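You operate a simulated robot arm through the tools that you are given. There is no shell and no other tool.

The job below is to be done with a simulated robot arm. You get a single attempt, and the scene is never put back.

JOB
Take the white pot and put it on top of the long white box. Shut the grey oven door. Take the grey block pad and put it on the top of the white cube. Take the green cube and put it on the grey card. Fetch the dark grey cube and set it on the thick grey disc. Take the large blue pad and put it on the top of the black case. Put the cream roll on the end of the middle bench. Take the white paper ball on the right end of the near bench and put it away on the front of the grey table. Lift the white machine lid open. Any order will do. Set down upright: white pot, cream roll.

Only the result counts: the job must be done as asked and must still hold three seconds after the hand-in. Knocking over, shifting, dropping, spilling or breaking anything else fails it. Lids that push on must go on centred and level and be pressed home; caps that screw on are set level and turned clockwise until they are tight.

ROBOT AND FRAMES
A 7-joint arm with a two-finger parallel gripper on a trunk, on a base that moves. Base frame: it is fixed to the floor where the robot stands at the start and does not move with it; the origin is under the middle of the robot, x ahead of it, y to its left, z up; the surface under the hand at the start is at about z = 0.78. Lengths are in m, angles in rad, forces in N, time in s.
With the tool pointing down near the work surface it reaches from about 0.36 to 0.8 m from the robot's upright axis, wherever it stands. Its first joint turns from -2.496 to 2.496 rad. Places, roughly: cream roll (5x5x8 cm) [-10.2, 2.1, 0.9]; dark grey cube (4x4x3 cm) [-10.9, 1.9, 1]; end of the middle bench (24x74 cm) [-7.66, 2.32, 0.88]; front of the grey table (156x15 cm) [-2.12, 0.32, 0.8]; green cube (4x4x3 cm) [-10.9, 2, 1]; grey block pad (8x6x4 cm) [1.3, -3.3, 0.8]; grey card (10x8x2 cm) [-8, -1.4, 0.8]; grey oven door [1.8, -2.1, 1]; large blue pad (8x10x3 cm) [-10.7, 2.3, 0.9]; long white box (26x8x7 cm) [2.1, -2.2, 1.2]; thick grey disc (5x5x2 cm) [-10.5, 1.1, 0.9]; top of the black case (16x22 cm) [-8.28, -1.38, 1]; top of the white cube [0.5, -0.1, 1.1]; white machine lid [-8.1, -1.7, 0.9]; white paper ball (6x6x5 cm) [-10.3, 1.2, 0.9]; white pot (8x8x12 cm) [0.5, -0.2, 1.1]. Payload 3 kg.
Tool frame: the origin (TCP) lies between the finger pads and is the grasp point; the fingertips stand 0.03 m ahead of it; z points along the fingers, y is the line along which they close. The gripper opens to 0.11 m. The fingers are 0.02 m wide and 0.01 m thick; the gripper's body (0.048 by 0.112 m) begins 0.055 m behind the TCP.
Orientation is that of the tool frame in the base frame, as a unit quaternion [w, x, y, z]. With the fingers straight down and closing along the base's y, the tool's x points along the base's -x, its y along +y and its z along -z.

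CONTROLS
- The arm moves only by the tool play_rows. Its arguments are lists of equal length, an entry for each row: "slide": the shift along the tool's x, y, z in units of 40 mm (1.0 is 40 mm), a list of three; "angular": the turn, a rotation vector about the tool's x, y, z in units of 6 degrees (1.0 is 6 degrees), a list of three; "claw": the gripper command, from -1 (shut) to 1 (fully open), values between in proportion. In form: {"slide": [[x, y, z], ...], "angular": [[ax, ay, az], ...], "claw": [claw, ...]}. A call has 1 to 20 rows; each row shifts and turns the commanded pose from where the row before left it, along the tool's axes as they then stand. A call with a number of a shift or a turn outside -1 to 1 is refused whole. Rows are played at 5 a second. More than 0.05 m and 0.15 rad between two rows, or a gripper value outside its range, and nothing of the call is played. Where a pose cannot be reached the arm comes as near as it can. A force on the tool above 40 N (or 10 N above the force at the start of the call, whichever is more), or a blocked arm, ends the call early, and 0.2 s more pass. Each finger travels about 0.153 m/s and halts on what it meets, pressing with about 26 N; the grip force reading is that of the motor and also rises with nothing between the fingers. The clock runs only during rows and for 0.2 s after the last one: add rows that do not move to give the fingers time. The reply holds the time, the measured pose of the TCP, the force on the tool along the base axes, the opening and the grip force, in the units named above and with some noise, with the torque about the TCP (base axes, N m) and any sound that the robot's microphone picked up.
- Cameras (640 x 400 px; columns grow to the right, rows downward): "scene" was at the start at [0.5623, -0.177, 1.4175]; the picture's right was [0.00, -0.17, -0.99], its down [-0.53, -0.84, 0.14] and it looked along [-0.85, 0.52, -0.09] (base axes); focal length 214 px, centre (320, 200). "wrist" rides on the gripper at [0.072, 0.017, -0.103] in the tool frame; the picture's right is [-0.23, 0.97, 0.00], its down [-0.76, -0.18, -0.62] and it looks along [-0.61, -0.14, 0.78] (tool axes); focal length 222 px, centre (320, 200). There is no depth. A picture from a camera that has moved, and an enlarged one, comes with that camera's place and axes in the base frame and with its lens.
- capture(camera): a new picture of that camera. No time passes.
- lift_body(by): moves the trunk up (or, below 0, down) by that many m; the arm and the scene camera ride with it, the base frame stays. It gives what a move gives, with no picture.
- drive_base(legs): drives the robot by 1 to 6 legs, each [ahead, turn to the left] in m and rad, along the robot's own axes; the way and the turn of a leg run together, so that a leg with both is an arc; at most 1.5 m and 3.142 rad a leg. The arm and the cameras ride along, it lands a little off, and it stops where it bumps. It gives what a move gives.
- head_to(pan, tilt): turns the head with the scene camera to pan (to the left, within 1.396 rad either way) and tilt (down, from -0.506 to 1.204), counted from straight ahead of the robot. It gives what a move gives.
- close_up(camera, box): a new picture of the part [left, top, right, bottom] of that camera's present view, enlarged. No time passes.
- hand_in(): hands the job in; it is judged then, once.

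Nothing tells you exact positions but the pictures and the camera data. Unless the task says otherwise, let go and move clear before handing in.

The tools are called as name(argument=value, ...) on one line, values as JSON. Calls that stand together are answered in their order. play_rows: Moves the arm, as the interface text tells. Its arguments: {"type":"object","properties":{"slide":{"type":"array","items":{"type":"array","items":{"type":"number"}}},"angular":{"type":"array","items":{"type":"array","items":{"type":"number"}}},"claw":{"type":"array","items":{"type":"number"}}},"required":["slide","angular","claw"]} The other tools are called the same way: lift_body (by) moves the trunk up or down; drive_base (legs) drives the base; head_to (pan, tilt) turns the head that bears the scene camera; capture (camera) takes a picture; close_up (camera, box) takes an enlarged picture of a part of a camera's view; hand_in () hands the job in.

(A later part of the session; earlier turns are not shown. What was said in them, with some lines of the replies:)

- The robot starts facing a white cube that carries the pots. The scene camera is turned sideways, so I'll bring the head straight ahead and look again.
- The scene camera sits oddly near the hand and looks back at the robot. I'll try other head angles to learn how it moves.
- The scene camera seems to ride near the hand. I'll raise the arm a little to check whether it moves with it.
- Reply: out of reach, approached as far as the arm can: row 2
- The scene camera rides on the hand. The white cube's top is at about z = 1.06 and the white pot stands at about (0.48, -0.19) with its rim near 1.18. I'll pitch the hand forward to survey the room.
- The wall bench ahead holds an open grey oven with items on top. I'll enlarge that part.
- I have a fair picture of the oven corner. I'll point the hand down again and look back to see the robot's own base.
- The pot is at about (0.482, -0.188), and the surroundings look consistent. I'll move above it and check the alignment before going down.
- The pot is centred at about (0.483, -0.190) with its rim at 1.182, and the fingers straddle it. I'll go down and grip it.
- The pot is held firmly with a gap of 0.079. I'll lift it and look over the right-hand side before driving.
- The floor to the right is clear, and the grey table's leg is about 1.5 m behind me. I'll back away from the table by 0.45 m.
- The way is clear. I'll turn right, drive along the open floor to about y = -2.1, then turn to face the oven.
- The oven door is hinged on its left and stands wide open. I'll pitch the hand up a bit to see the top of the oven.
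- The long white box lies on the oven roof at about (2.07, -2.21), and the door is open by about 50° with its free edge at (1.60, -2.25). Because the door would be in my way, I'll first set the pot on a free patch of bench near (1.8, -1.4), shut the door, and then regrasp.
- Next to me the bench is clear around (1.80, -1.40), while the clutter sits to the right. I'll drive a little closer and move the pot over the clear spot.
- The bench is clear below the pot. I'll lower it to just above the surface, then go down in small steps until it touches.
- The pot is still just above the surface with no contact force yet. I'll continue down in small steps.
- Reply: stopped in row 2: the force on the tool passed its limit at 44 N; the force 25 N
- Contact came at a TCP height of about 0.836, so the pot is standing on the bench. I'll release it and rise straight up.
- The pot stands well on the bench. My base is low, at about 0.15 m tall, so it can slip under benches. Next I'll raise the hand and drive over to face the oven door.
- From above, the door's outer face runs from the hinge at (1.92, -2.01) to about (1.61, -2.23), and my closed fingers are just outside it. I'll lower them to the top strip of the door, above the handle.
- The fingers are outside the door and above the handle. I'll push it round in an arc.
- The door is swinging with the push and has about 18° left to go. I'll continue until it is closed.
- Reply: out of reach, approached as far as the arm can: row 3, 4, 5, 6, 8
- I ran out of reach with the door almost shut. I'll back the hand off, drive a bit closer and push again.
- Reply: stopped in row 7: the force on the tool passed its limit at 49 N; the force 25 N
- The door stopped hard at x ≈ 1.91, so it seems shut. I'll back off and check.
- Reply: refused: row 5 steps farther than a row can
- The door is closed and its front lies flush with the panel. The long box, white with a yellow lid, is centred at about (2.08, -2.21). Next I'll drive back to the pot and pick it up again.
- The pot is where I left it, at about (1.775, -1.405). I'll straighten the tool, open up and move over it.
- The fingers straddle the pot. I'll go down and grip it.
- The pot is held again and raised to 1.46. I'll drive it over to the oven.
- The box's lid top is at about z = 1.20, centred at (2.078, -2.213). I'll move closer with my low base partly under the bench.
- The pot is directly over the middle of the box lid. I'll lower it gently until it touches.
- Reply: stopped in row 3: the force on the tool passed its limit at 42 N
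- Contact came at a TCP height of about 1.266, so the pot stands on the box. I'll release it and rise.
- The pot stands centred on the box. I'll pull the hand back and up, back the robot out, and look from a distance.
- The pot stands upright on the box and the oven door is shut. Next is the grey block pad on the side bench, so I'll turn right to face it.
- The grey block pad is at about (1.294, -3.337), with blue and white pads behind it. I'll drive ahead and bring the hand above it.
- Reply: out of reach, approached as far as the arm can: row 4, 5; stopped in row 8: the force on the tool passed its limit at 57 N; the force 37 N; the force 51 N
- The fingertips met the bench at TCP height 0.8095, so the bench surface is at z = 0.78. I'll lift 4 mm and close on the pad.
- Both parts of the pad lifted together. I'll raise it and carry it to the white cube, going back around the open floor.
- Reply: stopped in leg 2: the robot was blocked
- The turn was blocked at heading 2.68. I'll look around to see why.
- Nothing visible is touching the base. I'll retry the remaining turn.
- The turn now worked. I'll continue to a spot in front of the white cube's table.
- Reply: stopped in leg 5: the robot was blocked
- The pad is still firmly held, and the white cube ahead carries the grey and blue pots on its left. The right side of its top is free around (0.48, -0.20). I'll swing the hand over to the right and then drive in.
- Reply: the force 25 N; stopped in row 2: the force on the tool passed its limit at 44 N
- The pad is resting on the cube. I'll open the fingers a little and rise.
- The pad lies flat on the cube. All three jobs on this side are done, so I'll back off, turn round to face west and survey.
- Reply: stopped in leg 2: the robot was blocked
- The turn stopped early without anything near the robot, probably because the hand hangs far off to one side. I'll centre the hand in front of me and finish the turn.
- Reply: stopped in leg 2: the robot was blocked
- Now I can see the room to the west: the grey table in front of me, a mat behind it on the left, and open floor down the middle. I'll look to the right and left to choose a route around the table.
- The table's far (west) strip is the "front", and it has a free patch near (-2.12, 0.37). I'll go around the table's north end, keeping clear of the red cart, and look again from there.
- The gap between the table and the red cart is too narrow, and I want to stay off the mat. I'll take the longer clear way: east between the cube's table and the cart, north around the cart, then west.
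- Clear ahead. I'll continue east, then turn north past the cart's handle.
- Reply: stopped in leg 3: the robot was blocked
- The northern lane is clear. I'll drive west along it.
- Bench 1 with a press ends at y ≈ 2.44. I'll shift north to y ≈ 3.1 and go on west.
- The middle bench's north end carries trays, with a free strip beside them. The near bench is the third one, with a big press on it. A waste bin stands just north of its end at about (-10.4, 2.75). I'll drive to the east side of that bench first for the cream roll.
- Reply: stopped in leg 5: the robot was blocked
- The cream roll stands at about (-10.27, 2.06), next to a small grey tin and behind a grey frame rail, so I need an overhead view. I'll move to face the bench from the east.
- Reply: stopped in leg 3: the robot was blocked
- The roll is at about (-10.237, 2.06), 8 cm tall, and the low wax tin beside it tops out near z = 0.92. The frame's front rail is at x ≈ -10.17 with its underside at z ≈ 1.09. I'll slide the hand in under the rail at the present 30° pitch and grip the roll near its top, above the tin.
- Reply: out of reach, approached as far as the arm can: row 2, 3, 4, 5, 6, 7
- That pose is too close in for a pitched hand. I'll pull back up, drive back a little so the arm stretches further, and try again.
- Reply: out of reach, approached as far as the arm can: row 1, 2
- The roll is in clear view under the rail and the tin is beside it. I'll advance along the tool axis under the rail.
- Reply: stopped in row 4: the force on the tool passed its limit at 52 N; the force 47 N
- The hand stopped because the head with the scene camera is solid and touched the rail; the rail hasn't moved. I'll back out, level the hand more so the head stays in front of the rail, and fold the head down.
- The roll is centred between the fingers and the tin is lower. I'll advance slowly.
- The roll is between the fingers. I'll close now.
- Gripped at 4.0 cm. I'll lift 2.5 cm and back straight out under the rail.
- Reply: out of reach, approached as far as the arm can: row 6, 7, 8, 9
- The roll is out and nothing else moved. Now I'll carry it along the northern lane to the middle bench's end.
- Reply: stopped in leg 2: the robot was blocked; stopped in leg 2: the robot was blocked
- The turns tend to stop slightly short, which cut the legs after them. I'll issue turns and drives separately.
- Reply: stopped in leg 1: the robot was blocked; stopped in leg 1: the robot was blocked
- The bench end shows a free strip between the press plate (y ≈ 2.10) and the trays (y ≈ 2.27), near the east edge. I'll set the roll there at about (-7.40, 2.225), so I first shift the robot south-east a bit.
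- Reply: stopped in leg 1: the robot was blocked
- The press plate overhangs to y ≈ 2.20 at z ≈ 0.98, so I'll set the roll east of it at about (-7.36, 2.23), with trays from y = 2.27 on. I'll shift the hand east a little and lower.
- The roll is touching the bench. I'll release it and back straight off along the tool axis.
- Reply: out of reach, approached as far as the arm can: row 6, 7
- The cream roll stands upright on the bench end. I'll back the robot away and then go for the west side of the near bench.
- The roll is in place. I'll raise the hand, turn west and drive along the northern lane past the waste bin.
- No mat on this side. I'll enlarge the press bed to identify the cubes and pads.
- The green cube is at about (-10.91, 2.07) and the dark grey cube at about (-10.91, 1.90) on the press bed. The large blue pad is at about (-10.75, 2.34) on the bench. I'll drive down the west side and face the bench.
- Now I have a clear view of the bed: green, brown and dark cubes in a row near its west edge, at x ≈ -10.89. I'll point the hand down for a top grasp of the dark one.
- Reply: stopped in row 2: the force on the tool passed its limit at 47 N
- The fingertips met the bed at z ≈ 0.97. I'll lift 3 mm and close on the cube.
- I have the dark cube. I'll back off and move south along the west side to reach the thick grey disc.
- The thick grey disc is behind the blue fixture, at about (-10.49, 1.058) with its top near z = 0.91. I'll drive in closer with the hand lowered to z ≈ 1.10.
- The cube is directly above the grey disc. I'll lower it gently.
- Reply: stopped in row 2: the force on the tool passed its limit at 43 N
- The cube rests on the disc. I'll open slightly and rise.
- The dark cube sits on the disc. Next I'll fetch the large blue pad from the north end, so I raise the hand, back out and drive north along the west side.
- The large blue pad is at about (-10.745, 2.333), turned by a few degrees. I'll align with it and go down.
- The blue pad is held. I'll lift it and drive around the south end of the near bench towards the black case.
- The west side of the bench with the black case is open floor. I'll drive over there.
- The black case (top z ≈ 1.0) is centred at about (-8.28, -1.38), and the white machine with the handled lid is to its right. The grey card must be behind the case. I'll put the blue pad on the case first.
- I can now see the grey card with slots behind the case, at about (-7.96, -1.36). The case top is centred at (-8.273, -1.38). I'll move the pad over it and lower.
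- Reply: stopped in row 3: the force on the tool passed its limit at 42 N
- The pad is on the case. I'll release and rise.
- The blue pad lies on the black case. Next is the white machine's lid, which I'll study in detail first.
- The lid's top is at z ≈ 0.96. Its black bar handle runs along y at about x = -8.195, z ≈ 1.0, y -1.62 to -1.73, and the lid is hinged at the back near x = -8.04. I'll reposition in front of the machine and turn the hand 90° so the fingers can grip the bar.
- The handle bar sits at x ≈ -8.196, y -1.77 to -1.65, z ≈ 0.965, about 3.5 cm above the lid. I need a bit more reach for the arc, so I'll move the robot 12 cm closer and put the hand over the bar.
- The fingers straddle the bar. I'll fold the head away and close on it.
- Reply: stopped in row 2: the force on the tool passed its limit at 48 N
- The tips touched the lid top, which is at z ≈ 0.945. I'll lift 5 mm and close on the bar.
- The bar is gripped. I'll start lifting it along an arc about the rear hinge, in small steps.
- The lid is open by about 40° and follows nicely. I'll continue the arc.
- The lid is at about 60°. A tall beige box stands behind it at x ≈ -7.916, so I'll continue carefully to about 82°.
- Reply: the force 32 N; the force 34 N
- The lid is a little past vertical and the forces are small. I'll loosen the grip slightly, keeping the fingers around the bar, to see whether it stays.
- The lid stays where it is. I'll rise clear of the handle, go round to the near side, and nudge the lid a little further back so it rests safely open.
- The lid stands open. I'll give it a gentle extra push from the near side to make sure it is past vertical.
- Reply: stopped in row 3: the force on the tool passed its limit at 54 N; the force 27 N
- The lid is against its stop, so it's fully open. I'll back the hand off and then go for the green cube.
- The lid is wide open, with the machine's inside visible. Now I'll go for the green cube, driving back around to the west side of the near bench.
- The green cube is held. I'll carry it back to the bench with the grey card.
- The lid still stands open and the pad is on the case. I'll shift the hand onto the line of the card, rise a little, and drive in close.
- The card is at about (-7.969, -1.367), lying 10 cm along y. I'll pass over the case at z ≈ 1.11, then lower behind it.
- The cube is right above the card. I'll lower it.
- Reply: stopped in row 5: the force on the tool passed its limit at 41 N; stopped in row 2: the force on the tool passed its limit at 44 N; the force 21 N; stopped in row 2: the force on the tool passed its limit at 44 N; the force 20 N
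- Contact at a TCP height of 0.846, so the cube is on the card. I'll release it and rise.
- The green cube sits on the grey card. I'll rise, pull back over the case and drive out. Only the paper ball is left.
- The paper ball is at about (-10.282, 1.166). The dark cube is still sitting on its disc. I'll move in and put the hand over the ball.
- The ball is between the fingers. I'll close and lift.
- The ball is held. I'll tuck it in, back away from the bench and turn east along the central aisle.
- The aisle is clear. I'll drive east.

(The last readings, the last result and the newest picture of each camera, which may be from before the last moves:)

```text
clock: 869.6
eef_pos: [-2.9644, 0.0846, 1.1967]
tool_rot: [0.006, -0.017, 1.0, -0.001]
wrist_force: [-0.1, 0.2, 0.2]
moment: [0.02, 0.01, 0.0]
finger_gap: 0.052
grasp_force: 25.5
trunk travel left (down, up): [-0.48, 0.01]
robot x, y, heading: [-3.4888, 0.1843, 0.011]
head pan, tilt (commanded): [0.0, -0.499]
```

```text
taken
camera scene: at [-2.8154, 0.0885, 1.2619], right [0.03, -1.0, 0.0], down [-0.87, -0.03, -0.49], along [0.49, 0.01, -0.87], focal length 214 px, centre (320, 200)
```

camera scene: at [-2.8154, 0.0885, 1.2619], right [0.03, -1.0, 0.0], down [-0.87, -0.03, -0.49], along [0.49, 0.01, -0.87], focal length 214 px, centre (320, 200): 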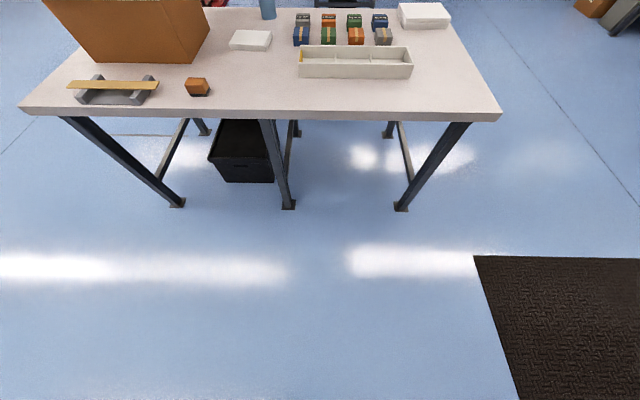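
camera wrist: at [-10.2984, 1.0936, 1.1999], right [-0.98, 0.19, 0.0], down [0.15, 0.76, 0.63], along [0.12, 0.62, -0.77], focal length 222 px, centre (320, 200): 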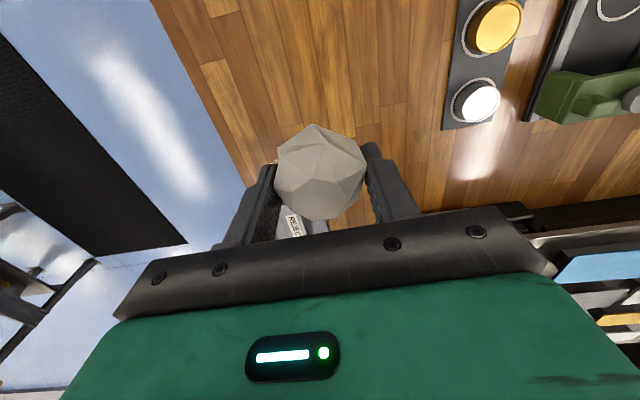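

The table's front strip (x -2.195 to -2.045) is free between the tray and the small brown block. I'll set the ball at about (-2.12, 0.30).

drive_base(legs=[[0.75, 0]])

play_rows(slide=[[-0.42, 0.85, 0], [-0.42, 0.85, 0], [-0.42, 0.85, 0], [-0.42, 0.85, 0], [-0.42, 0.85, 0], [-0.42, 0.85, 0], [0, 0, 1], [0, 0, 1], [0, 0, 1], [0, 0, 1], [0, 0, 1], [0, 0, 0]], angular=[[0, 0, 0], [0, 0, 0], [0, 0, 0], [0, 0, 0], [0, 0, 0], [0, 0, 0], [0, 0, 0], [0, 0, 0], [0, 0, 0], [0, 0, 0], [0, 0, 0], [0, 0, 0]], claw=[-1, -1, -1, -1, -1, -1, -1, -1, -1, -1, -1, -1])

head_to(pan=0, tilt=0.2)

capture(camera="scene")

capture(camera="wrist")

```text
clock: 873.7
eef_pos: [-2.2153, 0.0936, 1.197]
tool_rot: [0.006, -0.017, 1.0, -0.001]
wrist_force: [-0.3, 0.0, 0.2]
moment: [-0.03, 0.03, 0.02]
finger_gap: 0.0522
grasp_force: 26.2
trunk travel left (down, up): [-0.48, 0.01]
robot x, y, heading: [-2.7388, 0.1902, 0.015]
head pan, tilt (commanded): [0.0, -0.499]
```

```text
clock: 876.3
eef_pos: [-2.1174, 0.3007, 1.0001]
tool_rot: [0.007, -0.016, 1.0, -0.001]
wrist_force: [-0.1, -0.4, -0.3]
moment: [0.01, 0.02, -0.05]
finger_gap: 0.0519
grasp_force: 25.9
trunk travel left (down, up): [-0.48, 0.01]
robot x, y, heading: [-2.7383, 0.1945, 0.012]
head pan, tilt (commanded): [0.0, -0.499]
```

```text
clock: 877.3
eef_pos: [-2.1158, 0.2997, 0.9991]
tool_rot: [0.006, -0.017, 1.0, -0.001]
wrist_force: [-0.4, 0.3, 0.0]
moment: [0.02, -0.01, -0.01]
finger_gap: 0.052
grasp_force: 26.2
trunk travel left (down, up): [-0.48, 0.01]
robot x, y, heading: [-2.7375, 0.193, 0.016]
head pan, tilt (commanded): [0.0, 0.201]
```

```text
taken
camera scene: at [-2.0262, 0.3018, 1.0379], right [0.03, -1.0, 0.0], down [-0.98, -0.03, 0.19], along [-0.19, -0.01, -0.98], focal length 214 px, centre (320, 200)
```

scene: 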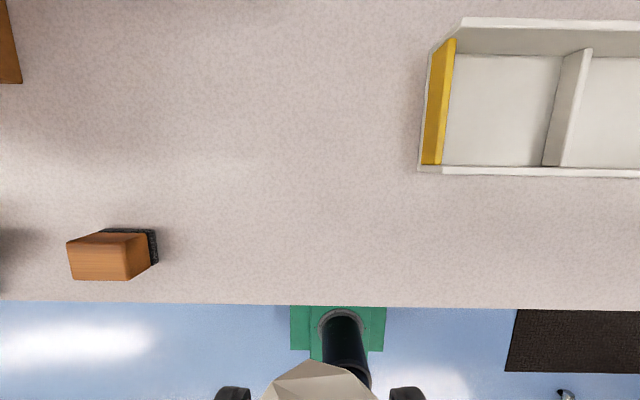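

```text
taken
camera wrist: at [-2.1909, 0.3154, 1.1021], right [0.2, 0.98, 0.0], down [0.76, -0.15, 0.63], along [0.62, -0.12, -0.77], focal length 222 px, centre (320, 200)
```

wrist: 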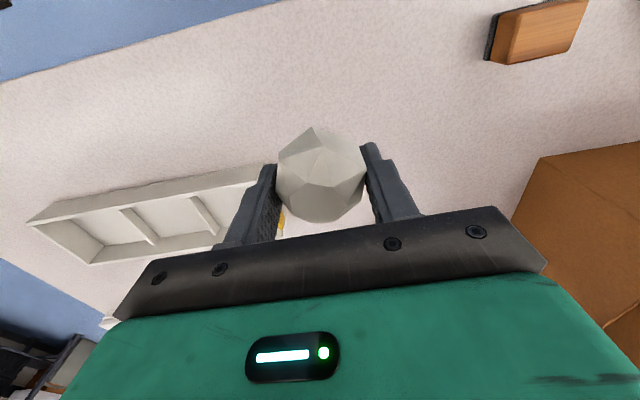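

The spot is free. I'll lower the ball to the table.

play_rows(slide=[[0, 0, 1], [0, 0, 1], [0, 0, 1], [0, 0, 0.9], [0, 0, 0.2], [0, 0, 0]], angular=[[0, 0, 0], [0, 0, 0], [0, 0, 0], [0, 0, 0], [0, 0, 0], [0, 0, 0]], claw=[-1, -1, -1, -1, -1, -1])

play_rows(slide=[[0, 0, 0.06], [0, 0, 0.06], [0, 0, 0.06], [0, 0, 0]], angular=[[0, 0, 0], [0, 0, 0], [0, 0, 0], [0, 0, 0]], claw=[-1, -1, -1, -1])

play_rows(slide=[[0, 0, 0.06], [0, 0, 0.06], [0, 0, 0.06], [0, 0, 0]], angular=[[0, 0, 0], [0, 0, 0], [0, 0, 0], [0, 0, 0]], claw=[-1, -1, -1, -1])

```text
clock: 878.7
eef_pos: [-2.115, 0.2999, 0.8347]
tool_rot: [0.007, -0.017, 1.0, -0.001]
wrist_force: [-0.2, 0.1, 0.0]
moment: [0.0, -0.05, 0.0]
finger_gap: 0.052
grasp_force: 26.1
trunk travel left (down, up): [-0.48, 0.01]
robot x, y, heading: [-2.7337, 0.1947, 0.013]
head pan, tilt (commanded): [0.0, 0.201]
```

```text
clock: 879.7
eef_pos: [-2.116, 0.3011, 0.8284]
tool_rot: [0.005, -0.016, 1.0, -0.002]
wrist_force: [0.0, 0.9, -0.1]
moment: [-0.01, -0.01, 0.0]
finger_gap: 0.0518
grasp_force: 26.4
trunk travel left (down, up): [-0.48, 0.01]
robot x, y, heading: [-2.738, 0.1946, 0.013]
head pan, tilt (commanded): [0.0, 0.201]
```

```text
clock: 880.7
eef_pos: [-2.1162, 0.3009, 0.8203]
tool_rot: [0.007, -0.016, 1.0, 0.0]
wrist_force: [-0.9, -1.5, 12.0]
moment: [-0.15, -0.02, 0.01]
finger_gap: 0.052
grasp_force: 26.6
trunk travel left (down, up): [-0.48, 0.01]
robot x, y, heading: [-2.7373, 0.1897, 0.015]
head pan, tilt (commanded): [0.0, 0.201]
```

It touches. I'll open slowly so the ball doesn't roll, then rise.

play_rows(slide=[[0, 0, 0.02], [0, 0, 0], [0, 0, 0], [0, 0, 0], [0, 0, 0], [0, 0, -0.3], [0, 0, -0.7], [0, 0, -1], [0, 0, -1], [0, 0, -1]], angular=[[0, 0, 0], [0, 0, 0], [0, 0, 0], [0, 0, 0], [0, 0, 0], [0, 0, 0], [0, 0, 0], [0, 0, 0], [0, 0, 0], [0, 0, 0]], claw=[-0.1, 0.1, 0.3, 0.5, 0.7, 0.7, 0.7, 0.7, 0.7, 0.7])

capture(camera="wrist")

head_to(pan=0, tilt=0.4)

capture(camera="scene")

```text
clock: 882.9
eef_pos: [-2.1173, 0.3016, 0.9794]
tool_rot: [0.008, -0.016, 1.0, 0.0]
wrist_force: [0.2, 0.0, -0.3]
moment: [0.0, 0.0, -0.04]
finger_gap: 0.0934
grasp_force: 0.1
trunk travel left (down, up): [-0.48, 0.01]
robot x, y, heading: [-2.739, 0.1897, 0.013]
head pan, tilt (commanded): [0.0, 0.201]
```

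```text
taken
camera wrist: at [-2.1911, 0.3162, 1.0816], right [0.2, 0.98, 0.0], down [0.76, -0.15, 0.63], along [0.62, -0.12, -0.77], focal length 222 px, centre (320, 200)
```

wrist: 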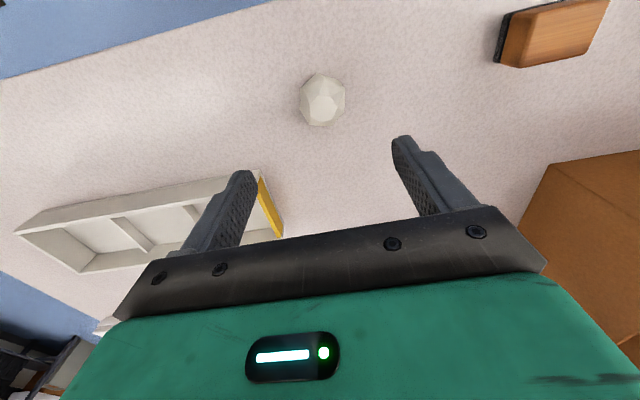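

```text
clock: 883.7
eef_pos: [-2.1178, 0.3006, 0.9784]
tool_rot: [0.007, -0.016, 1.0, 0.0]
wrist_force: [0.2, 0.3, -0.3]
moment: [-0.02, 0.0, 0.01]
finger_gap: 0.0935
grasp_force: 0.1
trunk travel left (down, up): [-0.48, 0.01]
robot x, y, heading: [-2.7335, 0.1908, 0.013]
head pan, tilt (commanded): [0.0, 0.4]
```

```text
taken
camera scene: at [-2.0448, 0.302, 1.0168], right [0.03, -1.0, 0.0], down [-0.93, -0.03, 0.38], along [-0.38, -0.01, -0.93], focal length 214 px, centre (320, 200)
```

scene: 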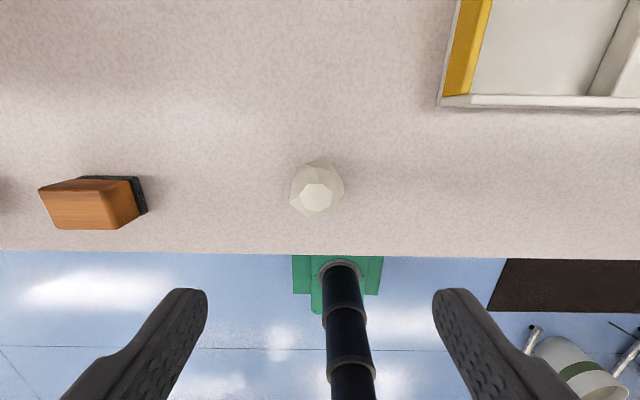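

The ball rests on the front of the grey table. All nine jobs are done, so I'll raise the hand and back clear before handing in.

play_rows(slide=[[0, 0, -1], [0, 0, -1], [0, 0, -1], [0.5, 0, -0.8], [0.5, 0, -0.8]], angular=[[0, 0, 0], [0, 0, 0], [0, 0, 0], [0, 0, 0], [0, 0, 0]], claw=[0.7, 0.7, 0.7, 0.7, 0.7])

drive_base(legs=[[-0.5, 0]])

head_to(pan=0, tilt=-0.5)

capture(camera="scene")

```text
clock: 884.9
eef_pos: [-2.1601, 0.2998, 1.1635]
tool_rot: [0.007, -0.017, 1.0, 0.0]
wrist_force: [-0.5, 1.9, 0.8]
moment: [-0.02, -0.02, -0.01]
finger_gap: 0.0935
grasp_force: 0.1
trunk travel left (down, up): [-0.48, 0.01]
robot x, y, heading: [-2.7367, 0.1948, 0.015]
head pan, tilt (commanded): [0.0, 0.4]
```

```text
clock: 887.8
eef_pos: [-2.6598, 0.2929, 1.1618]
tool_rot: [0.007, -0.014, 1.0, -0.001]
wrist_force: [0.3, 0.6, 0.4]
moment: [0.03, 0.05, 0.0]
finger_gap: 0.0933
grasp_force: 0.0
trunk travel left (down, up): [-0.48, 0.01]
robot x, y, heading: [-3.2345, 0.1866, 0.009]
head pan, tilt (commanded): [0.0, 0.4]
```

```text
clock: 889.0
eef_pos: [-2.6598, 0.2934, 1.162]
tool_rot: [0.006, -0.014, 1.0, -0.001]
wrist_force: [1.2, -0.1, -0.2]
moment: [0.0, 0.0, -0.01]
finger_gap: 0.0933
grasp_force: 0.0
trunk travel left (down, up): [-0.48, 0.01]
robot x, y, heading: [-3.2381, 0.183, 0.011]
head pan, tilt (commanded): [0.0, -0.499]
```

```text
taken
camera scene: at [-2.511, 0.2958, 1.2277], right [0.03, -1.0, 0.0], down [-0.87, -0.03, -0.49], along [0.49, 0.01, -0.87], focal length 214 px, centre (320, 200)
```

scene: 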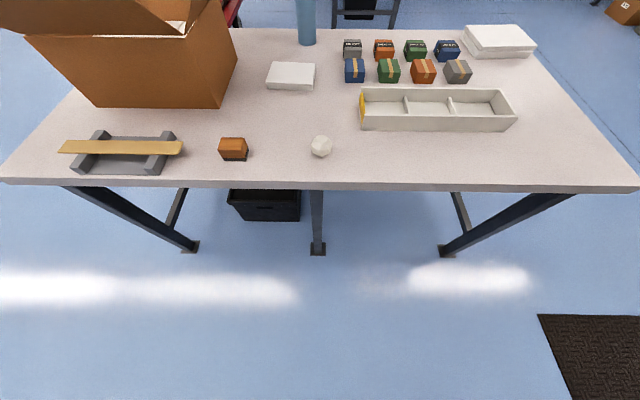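

The ball sits on the table front, and the other items were in place when I last viewed them. I'm handing the job in.

hand_in()

```text
The job is handed in.
```

I did all nine parts of the job and handed it in. No result has come back yet. Each part looked right the last time I had it in view, but I didn't go back to the east side for a final look.

| Part | Where it ended up |
|---|---|
| White pot | Upright on top of the long white box on the oven. |
| Oven door | Pushed until it stopped hard; its front is flush with the control panel. There was no latch sound. |
| Grey block pad | Flat on top of the white cube, on the free right side. |
| Green cube | On the grey card, near its centre. |
| Dark grey cube | On the thick grey disc. |
| Large blue pad | On top of the black case. |
| Cream roll | Upright on the north end of the middle bench, between the press and the trays. |
| Paper ball | On the front of the grey table, about 10 cm in from the edge. |
| White machine lid | Lifted to a little past vertical, against its stop; it stayed open after I let go. |

- **Bumped frame:** While reaching for the cream roll, the camera head touched the frame around it with about 50 N. I compared one of the frame's feet before and after, and it hadn't moved.
- **Stopped turns:** Several turns stopped early and were reported as blocked. I saw nothing near the base at the first one and don't know the cause.
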